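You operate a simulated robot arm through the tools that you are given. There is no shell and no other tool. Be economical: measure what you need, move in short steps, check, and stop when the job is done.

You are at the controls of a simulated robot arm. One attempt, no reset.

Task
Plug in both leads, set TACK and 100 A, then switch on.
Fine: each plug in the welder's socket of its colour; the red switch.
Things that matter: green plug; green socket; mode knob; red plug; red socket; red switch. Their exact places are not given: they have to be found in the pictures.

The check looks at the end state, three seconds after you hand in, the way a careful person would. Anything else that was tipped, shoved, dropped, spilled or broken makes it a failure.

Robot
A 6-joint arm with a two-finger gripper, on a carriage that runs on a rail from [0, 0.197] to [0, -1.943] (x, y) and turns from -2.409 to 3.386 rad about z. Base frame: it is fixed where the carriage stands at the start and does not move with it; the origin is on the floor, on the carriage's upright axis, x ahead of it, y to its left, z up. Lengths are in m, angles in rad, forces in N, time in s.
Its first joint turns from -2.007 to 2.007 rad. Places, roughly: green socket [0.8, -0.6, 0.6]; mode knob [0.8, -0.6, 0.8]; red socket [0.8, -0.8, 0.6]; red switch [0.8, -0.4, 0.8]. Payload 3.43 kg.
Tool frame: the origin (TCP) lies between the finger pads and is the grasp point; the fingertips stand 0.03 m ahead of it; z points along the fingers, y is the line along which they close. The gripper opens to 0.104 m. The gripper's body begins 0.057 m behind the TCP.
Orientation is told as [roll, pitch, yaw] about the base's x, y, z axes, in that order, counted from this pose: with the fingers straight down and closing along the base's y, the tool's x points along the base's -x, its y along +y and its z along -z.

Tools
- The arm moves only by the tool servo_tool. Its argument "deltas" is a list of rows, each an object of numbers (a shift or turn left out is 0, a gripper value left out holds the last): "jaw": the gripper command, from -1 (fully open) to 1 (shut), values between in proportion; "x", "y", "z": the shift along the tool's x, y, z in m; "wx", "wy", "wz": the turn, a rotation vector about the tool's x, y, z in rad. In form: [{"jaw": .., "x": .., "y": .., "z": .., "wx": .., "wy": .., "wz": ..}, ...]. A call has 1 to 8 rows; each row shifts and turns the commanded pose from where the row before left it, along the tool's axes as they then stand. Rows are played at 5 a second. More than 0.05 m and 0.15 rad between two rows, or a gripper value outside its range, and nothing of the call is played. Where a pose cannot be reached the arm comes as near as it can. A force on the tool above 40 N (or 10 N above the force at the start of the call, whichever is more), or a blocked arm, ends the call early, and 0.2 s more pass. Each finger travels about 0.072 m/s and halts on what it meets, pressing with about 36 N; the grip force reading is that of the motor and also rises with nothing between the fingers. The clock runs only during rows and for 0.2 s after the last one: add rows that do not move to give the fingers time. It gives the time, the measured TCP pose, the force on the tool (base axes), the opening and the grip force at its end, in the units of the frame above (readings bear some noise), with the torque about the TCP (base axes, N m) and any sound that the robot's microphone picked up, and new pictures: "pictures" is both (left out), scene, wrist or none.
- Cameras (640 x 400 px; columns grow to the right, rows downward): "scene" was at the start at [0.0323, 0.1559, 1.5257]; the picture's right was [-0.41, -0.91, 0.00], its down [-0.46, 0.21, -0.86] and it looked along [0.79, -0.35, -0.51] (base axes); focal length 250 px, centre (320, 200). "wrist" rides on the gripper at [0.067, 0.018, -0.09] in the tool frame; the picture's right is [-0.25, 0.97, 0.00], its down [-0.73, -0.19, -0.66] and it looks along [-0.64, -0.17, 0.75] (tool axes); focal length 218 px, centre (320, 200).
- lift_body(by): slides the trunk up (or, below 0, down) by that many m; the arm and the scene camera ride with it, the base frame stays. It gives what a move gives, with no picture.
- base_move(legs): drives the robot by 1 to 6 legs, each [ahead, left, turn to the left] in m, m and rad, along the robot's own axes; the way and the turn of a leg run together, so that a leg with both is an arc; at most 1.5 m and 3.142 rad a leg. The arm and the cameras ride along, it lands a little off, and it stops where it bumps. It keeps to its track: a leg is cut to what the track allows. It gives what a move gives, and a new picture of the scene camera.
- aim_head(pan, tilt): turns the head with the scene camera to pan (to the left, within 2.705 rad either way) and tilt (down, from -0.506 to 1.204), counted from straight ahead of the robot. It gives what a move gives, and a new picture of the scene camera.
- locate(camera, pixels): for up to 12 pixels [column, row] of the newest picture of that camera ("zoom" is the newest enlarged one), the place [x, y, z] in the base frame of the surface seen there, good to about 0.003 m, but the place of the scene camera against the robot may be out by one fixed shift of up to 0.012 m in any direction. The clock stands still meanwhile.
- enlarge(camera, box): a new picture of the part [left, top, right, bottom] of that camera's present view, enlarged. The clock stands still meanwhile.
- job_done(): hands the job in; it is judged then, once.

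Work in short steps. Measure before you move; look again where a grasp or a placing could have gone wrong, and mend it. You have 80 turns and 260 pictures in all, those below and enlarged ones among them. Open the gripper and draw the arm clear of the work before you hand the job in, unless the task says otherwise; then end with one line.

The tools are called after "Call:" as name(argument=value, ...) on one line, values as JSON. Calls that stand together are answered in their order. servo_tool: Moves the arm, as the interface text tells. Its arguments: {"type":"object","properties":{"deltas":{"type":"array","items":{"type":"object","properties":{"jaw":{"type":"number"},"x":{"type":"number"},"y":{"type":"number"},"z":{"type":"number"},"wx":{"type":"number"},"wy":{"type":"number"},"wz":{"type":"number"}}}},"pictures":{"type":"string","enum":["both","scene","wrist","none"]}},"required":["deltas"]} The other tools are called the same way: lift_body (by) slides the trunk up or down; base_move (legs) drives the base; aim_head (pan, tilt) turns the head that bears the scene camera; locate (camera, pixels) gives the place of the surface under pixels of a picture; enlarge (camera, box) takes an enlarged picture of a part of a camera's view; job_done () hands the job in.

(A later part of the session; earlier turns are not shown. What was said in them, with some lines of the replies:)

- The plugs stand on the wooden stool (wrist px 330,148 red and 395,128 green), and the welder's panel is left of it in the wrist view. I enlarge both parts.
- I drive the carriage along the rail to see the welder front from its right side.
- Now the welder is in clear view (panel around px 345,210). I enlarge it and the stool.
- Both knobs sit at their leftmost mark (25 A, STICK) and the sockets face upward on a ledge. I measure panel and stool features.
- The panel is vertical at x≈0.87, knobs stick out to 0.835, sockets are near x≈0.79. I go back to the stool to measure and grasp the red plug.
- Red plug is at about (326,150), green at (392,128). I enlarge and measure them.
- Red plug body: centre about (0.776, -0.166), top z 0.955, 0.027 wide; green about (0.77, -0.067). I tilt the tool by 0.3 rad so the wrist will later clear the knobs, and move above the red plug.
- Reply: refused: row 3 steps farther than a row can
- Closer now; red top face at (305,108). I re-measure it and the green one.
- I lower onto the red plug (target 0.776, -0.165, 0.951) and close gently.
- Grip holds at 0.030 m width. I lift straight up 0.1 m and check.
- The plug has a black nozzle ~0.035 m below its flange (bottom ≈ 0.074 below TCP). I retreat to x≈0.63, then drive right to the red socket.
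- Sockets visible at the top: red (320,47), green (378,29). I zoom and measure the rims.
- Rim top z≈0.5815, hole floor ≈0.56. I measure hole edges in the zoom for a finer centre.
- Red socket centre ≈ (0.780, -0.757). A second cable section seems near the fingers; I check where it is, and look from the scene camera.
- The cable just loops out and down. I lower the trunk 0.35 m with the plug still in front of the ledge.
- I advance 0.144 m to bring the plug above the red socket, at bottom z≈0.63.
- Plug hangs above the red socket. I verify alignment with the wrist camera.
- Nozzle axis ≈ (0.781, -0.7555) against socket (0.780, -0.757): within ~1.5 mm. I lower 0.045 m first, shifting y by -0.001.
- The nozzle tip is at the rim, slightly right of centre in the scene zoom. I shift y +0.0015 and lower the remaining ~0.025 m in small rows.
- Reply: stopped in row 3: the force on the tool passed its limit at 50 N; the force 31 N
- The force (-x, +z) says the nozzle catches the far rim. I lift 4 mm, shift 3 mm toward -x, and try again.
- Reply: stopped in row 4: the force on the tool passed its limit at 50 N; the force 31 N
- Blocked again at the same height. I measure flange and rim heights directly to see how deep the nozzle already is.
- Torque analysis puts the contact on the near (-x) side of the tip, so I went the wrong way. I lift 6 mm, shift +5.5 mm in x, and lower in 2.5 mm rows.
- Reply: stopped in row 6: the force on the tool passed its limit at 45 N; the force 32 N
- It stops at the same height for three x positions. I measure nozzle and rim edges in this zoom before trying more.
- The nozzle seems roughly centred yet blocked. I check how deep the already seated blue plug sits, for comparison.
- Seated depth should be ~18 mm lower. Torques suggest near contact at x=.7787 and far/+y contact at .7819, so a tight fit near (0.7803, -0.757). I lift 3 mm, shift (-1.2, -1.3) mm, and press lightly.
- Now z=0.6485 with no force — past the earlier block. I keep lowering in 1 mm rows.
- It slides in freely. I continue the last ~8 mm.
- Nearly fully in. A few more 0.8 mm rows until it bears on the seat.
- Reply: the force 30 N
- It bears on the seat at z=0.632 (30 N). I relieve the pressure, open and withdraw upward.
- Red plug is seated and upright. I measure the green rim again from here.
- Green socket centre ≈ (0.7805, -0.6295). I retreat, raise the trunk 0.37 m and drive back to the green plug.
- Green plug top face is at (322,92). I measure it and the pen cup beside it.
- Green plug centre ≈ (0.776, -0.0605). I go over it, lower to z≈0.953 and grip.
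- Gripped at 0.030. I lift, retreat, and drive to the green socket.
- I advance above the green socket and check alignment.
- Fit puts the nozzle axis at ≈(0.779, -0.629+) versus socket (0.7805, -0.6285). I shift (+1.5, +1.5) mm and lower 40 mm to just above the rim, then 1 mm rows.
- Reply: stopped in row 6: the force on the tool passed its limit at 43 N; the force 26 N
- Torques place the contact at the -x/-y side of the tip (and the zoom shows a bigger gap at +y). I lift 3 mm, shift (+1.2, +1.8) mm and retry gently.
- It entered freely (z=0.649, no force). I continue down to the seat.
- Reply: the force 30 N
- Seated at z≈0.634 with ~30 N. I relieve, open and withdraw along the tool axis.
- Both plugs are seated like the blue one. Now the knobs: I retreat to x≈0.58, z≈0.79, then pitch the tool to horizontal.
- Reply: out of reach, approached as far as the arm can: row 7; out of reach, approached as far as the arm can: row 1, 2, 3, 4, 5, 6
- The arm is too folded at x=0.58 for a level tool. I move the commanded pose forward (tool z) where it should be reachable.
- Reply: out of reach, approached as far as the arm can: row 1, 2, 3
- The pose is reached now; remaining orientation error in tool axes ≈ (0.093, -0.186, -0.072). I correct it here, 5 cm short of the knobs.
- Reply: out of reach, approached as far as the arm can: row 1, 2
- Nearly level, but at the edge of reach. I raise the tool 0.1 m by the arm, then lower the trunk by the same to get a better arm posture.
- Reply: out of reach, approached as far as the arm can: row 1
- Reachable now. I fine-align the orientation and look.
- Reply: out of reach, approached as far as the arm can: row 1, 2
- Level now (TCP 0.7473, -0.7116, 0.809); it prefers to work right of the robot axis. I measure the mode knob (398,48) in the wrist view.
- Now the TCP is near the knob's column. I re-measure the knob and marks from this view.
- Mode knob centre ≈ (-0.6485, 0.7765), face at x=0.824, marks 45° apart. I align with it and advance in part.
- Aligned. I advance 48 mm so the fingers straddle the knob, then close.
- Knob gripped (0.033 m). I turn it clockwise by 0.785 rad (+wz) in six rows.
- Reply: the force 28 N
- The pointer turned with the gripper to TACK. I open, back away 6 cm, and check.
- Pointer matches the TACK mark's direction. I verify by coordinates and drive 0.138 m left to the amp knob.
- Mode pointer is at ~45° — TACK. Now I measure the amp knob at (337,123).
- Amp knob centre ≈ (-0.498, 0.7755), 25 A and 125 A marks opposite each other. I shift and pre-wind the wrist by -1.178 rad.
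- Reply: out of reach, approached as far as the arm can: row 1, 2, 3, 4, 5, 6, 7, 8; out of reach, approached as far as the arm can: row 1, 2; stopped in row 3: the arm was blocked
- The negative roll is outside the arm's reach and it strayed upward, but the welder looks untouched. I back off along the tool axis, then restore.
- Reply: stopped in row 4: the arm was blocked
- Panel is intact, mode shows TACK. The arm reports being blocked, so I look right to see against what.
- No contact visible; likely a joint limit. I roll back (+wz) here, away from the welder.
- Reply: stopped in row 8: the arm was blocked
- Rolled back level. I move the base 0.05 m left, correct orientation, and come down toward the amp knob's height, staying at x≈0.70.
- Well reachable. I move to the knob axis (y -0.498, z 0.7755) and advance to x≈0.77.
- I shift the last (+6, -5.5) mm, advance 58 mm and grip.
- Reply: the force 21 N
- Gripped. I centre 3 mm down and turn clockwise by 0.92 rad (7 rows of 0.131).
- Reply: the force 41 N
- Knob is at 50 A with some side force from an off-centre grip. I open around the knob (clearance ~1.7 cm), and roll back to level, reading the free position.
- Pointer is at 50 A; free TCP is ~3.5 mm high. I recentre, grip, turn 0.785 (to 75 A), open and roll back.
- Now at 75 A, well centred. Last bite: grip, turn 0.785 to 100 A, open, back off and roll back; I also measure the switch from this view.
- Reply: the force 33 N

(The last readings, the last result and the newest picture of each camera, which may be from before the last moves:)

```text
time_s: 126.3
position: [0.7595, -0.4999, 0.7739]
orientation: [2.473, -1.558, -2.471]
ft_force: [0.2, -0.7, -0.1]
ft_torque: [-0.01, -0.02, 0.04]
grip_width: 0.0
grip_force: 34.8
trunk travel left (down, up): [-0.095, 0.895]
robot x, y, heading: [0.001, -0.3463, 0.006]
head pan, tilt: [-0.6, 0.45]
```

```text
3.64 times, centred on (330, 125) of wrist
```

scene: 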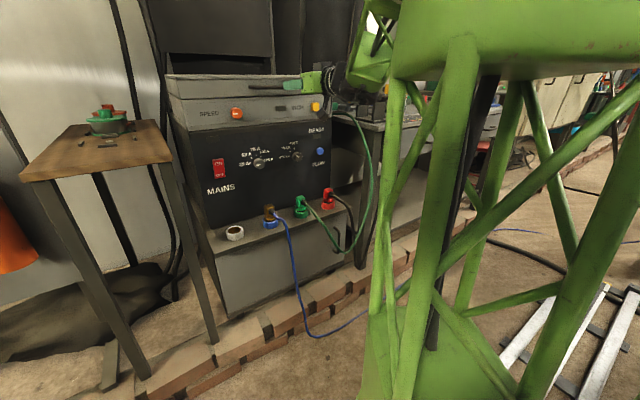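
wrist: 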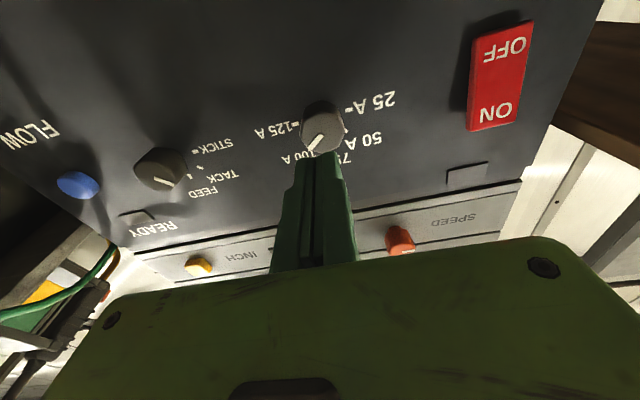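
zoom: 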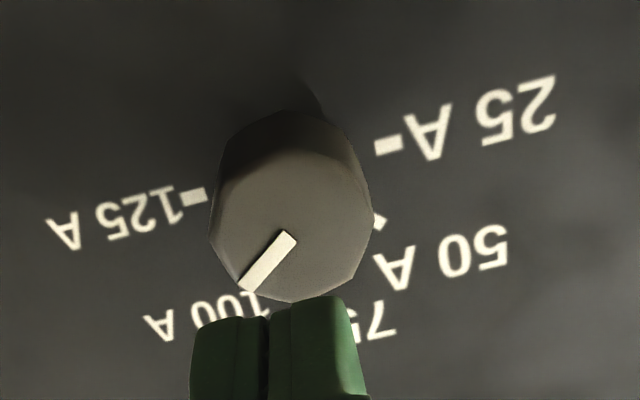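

Pointer shows 100 A. Switch ON half is at ≈(0.837, -0.369, 0.799). I drive 0.131 m left with the jaw closed, raise 24 mm, and look.

Call:
base_move(legs=[[0, 0.131, 0]])

Call:
servo_tool(deltas=[{"x": -0.024}, {}, {}], pictures="wrist")

Call:
enlarge(camera="wrist", box=[250, 40, 410, 180])

Call:
locate(camera="wrist", pixels=[[320, 100], [310, 110], [330, 110], [320, 120], [320, 60], [310, 80], [330, 80], [340, 100], [300, 100]])

```text
time_s: 127.6
position: [0.7587, -0.37, 0.7725]
orientation: [2.46, -1.556, -2.456]
ft_force: [-0.4, 0.2, -0.3]
ft_torque: [0.03, 0.02, 0.03]
grip_width: 0.0
grip_force: 34.9
trunk travel left (down, up): [-0.095, 0.895]
robot x, y, heading: [0.0014, -0.2158, -0.001]
head pan, tilt: [-0.6, 0.45]
```

scene: 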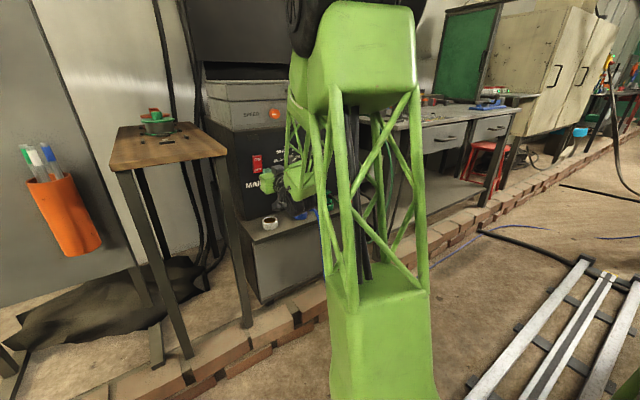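

```text
time_s: 128.4
position: [0.7589, -0.3681, 0.7972]
orientation: [2.457, -1.558, -2.453]
ft_force: [0.3, 0.6, -0.6]
ft_torque: [0.0, 0.02, -0.02]
grip_width: 0.0
grip_force: 34.1
trunk travel left (down, up): [-0.095, 0.895]
robot x, y, heading: [-0.0012, -0.2161, 0.008]
head pan, tilt: [-0.6, 0.45]
```

wrist: 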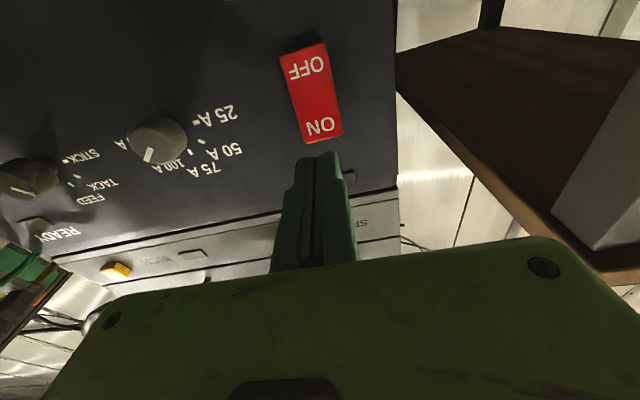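

```text
2.86 times, centred on (330, 110) of wrist
```

zoom: 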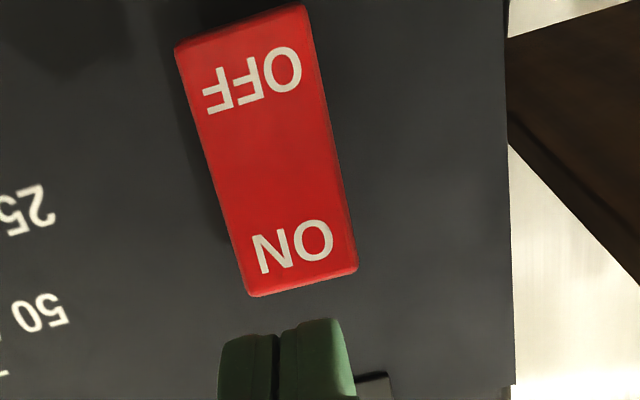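

```text
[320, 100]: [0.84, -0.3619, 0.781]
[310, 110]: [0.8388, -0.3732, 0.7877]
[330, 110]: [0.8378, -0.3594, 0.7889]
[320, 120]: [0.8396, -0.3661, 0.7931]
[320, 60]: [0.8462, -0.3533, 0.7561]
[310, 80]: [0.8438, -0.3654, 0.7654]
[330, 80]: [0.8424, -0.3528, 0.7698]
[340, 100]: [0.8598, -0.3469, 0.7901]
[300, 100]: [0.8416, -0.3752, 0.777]
```

Aligned with the ON half. I advance until just before contact (x tip ≈0.833), then press in 3 mm rows and pull back.

Call:
servo_tool(deltas=[{"z": 0.022}, {"z": 0.02}, {}, {"z": 0.004}, {"z": 0.004}, {"z": 0.004}, {"z": 0.003}], pictures="none")

Call:
servo_tool(deltas=[{}, {"z": -0.02}, {"z": -0.03}, {"z": -0.02}, {}], pictures="wrist")

Call:
enlarge(camera="wrist", box=[250, 40, 410, 180])

Call:
locate(camera="wrist", pixels=[[322, 120], [320, 100], [320, 130], [310, 110], [305, 70], [310, 80]])

```text
time_s: 130.0
position: [0.8149, -0.3691, 0.799]
orientation: [2.567, -1.555, -2.564]
ft_force: [-0.5, -0.4, -0.5]
ft_torque: [0.02, 0.05, -0.01]
grip_width: 0.0
grip_force: 34.6
trunk travel left (down, up): [-0.095, 0.895]
robot x, y, heading: [0.005, -0.2196, 0.007]
head pan, tilt: [-0.6, 0.45]
```

```text
time_s: 131.2
position: [0.7455, -0.3681, 0.7956]
orientation: [2.365, -1.558, -2.365]
ft_force: [0.2, 0.1, -0.4]
ft_torque: [0.01, 0.01, 0.01]
grip_width: 0.0
grip_force: 34.9
trunk travel left (down, up): [-0.095, 0.895]
robot x, y, heading: [-0.0026, -0.217, 0.005]
head pan, tilt: [-0.6, 0.45]
```

wrist: 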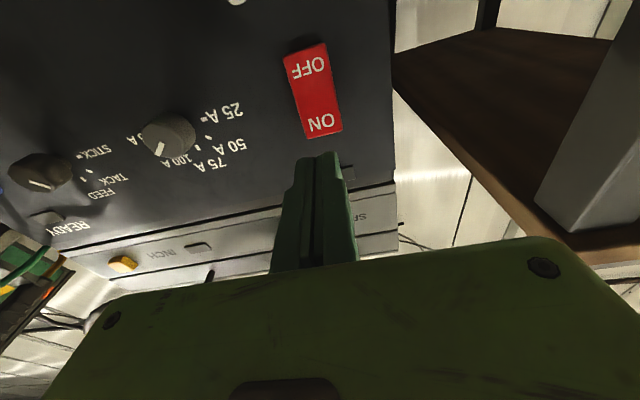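

```text
2.86 times, centred on (330, 110) of wrist
```

zoom: 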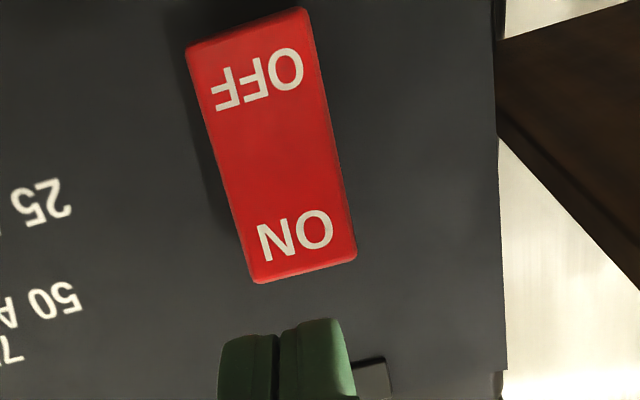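

```text
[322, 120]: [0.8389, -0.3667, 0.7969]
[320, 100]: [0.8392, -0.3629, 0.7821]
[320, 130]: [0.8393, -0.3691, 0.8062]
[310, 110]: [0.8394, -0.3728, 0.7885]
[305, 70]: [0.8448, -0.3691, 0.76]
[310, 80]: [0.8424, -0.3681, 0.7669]
```

Not toggled yet: the tip reached only x≈0.845 with no force. I press deeper until it resists.

Call:
servo_tool(deltas=[{"z": 0.035, "x": -0.003}, {"z": 0.033}, {"z": 0.003}, {"z": 0.003}, {"z": 0.003}, {"z": 0.003}, {"z": 0.003}, {"z": 0.002}], pictures="none")

Call:
servo_tool(deltas=[{}, {"z": -0.03}, {"z": -0.03}, {"z": -0.02}, {}], pictures="wrist")

Call:
enlarge(camera="wrist", box=[250, 40, 410, 180])

Call:
locate(camera="wrist", pixels=[[322, 120], [320, 100], [320, 130], [310, 110], [305, 70], [310, 80]])

```text
time_s: 132.8
position: [0.8236, -0.3678, 0.803]
orientation: [2.521, -1.554, -2.519]
ft_force: [-17.1, 1.2, 1.0]
ft_torque: [-0.14, 0.18, 0.02]
grip_width: 0.0059
grip_force: 35.1
trunk travel left (down, up): [-0.095, 0.895]
robot x, y, heading: [-0.0008, -0.2178, 0.003]
head pan, tilt: [-0.6, 0.45]
stopped in row 8: the force on the tool passed its limit at 55 N (the readings are from after the stop); the commanded pose is now the measured one
```

```text
time_s: 134.0
position: [0.7465, -0.3677, 0.7985]
orientation: [2.222, -1.559, -2.217]
ft_force: [0.5, -0.7, -0.9]
ft_torque: [-0.01, 0.0, -0.03]
grip_width: 0.0003
grip_force: 35.0
trunk travel left (down, up): [-0.095, 0.895]
robot x, y, heading: [0.0022, -0.2142, 0.007]
head pan, tilt: [-0.6, 0.45]
```

wrist: 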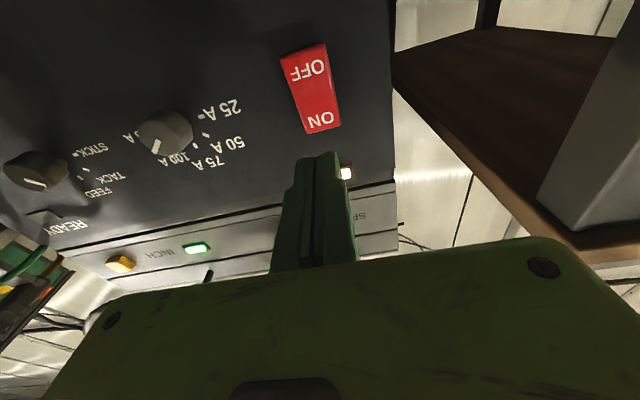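

```text
2.86 times, centred on (330, 110) of wrist
```

zoom: 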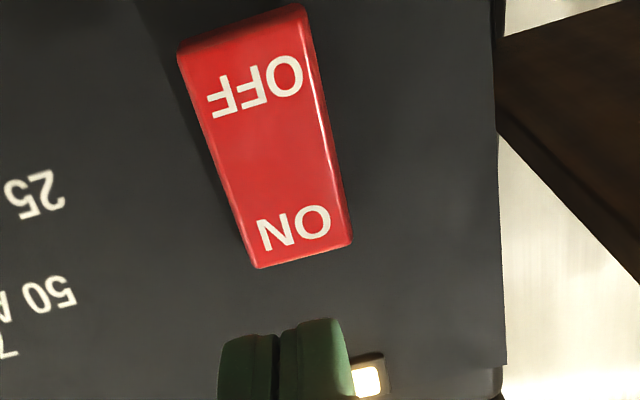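

```text
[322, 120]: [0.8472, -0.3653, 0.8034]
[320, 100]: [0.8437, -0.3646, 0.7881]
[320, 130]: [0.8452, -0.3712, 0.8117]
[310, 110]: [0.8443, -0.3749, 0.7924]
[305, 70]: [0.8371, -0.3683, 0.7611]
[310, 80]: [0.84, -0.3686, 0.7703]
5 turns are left
```

Switch is on: the lamp beside it and a green lamp lit up. I open the gripper, draw back, and check the panel, READY lamp and plugs.

Call:
servo_tool(deltas=[{"z": -0.03}, {"z": -0.025, "jaw": -0.3}, {}, {}], pictures="both")

Call:
enlarge(camera="wrist", box=[0, 60, 240, 260])

Call:
aim_head(pan=-0.35, tilt=0.5)

```text
time_s: 135.0
position: [0.6978, -0.371, 0.7975]
orientation: [1.849, -1.558, -1.845]
ft_force: [0.4, 0.3, -0.9]
ft_torque: [-0.02, 0.0, 0.0]
grip_width: 0.0677
grip_force: 0.1
trunk travel left (down, up): [-0.095, 0.895]
robot x, y, heading: [0.0009, -0.2169, 0.004]
head pan, tilt: [-0.6, 0.45]
```

scene: 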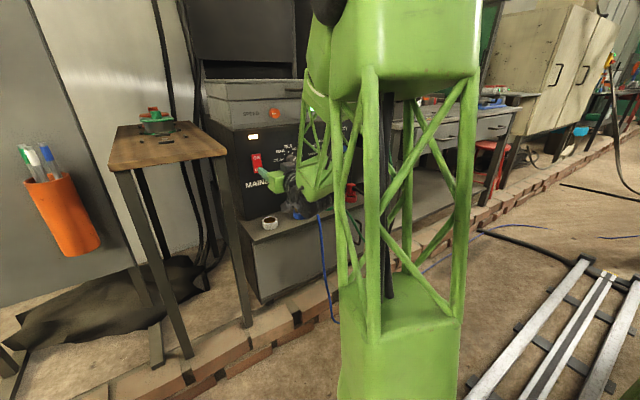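
wrist: 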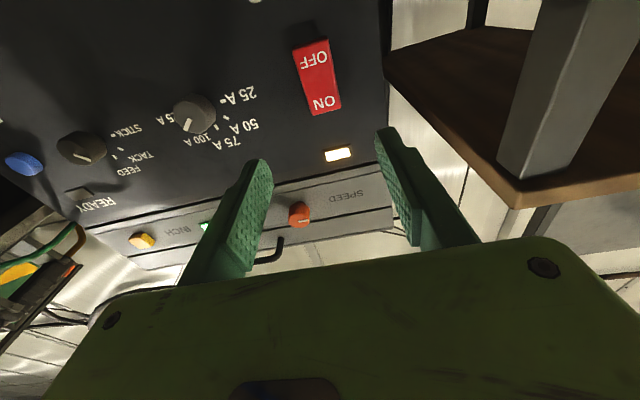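

```text
2.00 times, centred on (120, 160) of wrist
```

zoom: 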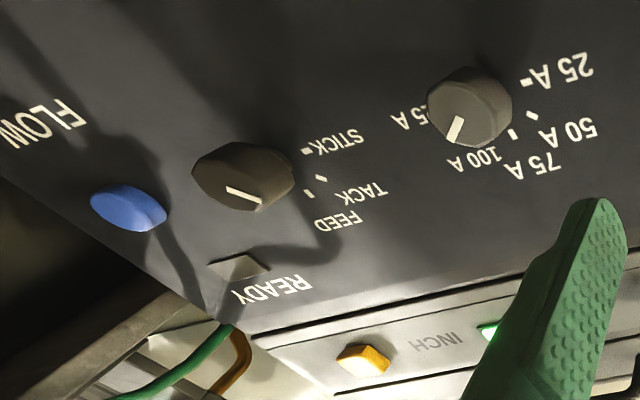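

```text
time_s: 135.8
position: [0.6981, -0.3712, 0.7971]
orientation: [1.884, -1.56, -1.879]
ft_force: [-0.6, -0.7, -0.5]
ft_torque: [-0.03, 0.01, -0.02]
grip_width: 0.0676
grip_force: 0.1
trunk travel left (down, up): [-0.095, 0.895]
robot x, y, heading: [0.0004, -0.2186, -0.0]
head pan, tilt: [-0.351, 0.499]
4 turns are left
```

scene: 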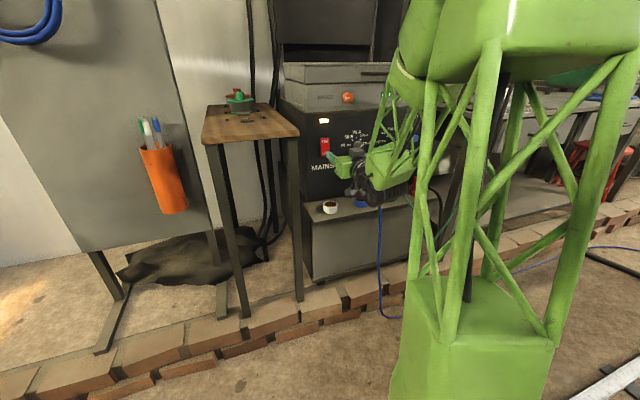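

The MAINS and INCH lamps are lit, READY is dark. I check both pointer angles by coordinates.

Call:
locate(camera="wrist", pixels=[[77, 154.5], [89, 161], [84, 158], [189, 120], [185, 129.5], [187, 125], [340, 155], [79, 191]])

Call:
enlarge(camera="wrist", box=[50, 90, 230, 200])

Call:
locate(camera="zoom", pixels=[[90, 229], [137, 252], [488, 104], [475, 136], [260, 205], [240, 245]])

Call:
base_move(legs=[[0, 0.2, 0]])

Call:
aim_head(pan=-0.55, tilt=0.5)

```text
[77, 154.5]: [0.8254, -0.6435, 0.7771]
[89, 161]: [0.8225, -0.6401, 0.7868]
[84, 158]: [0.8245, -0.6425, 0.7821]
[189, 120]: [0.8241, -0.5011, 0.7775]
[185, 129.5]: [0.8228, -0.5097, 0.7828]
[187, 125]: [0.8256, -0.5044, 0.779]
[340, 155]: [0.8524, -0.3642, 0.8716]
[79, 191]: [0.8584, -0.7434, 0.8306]
```

```text
3.56 times, centred on (140, 145) of wrist
```

zoom: 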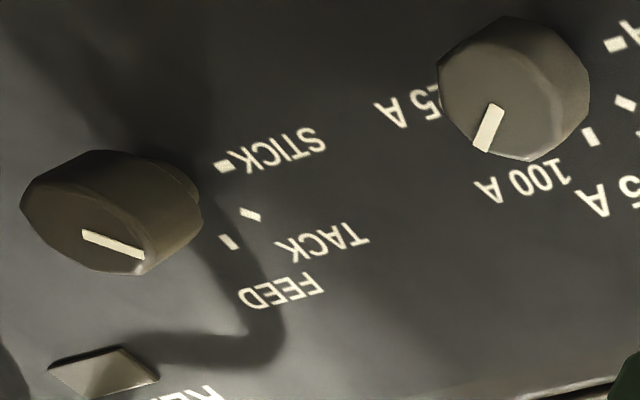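

```text
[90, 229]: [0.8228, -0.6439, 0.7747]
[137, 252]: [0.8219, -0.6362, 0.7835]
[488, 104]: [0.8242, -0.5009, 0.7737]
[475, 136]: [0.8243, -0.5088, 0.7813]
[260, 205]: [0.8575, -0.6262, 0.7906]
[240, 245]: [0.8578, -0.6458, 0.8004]
```

```text
time_s: 137.5
position: [0.6984, -0.1678, 0.7956]
orientation: [1.901, -1.56, -1.895]
ft_force: [-0.7, -0.1, 0.1]
ft_torque: [0.01, 0.01, 0.02]
grip_width: 0.0676
grip_force: 0.1
trunk travel left (down, up): [-0.095, 0.895]
robot x, y, heading: [-0.0008, -0.0157, 0.009]
head pan, tilt: [-0.351, 0.499]
```

scene: 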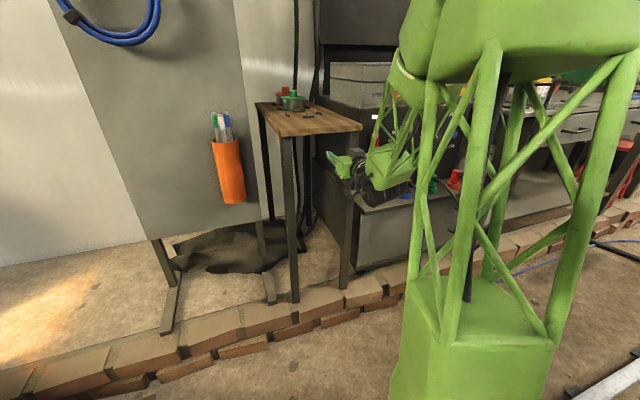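

```text
time_s: 138.2
position: [0.6977, -0.1691, 0.7961]
orientation: [1.894, -1.559, -1.889]
ft_force: [-0.1, 0.2, 0.6]
ft_torque: [0.03, -0.03, -0.03]
grip_width: 0.0676
grip_force: 0.0
trunk travel left (down, up): [-0.095, 0.895]
robot x, y, heading: [0.0017, -0.0211, 0.007]
head pan, tilt: [-0.55, 0.499]
3 turns are left
```

scene: 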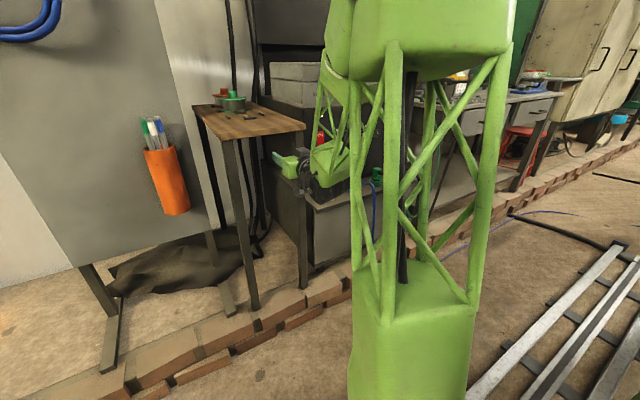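

Mode pointer reads about 45–49° (TACK) and the amp pointer about 45° on the right (100 A). The plugs are seated, the switch is on and the arm is clear, so I hand in.

Call:
job_done()

```text
The job is handed in.
```

I handed the job in: the red and green plugs are in the sockets of their colour, the mode knob is on TACK, the amps knob is on 100 A and the red switch is ON. Two lamps came on when I switched on: the one above the switch and the one by INCH. The READY lamp stayed dark and I did not find out why.
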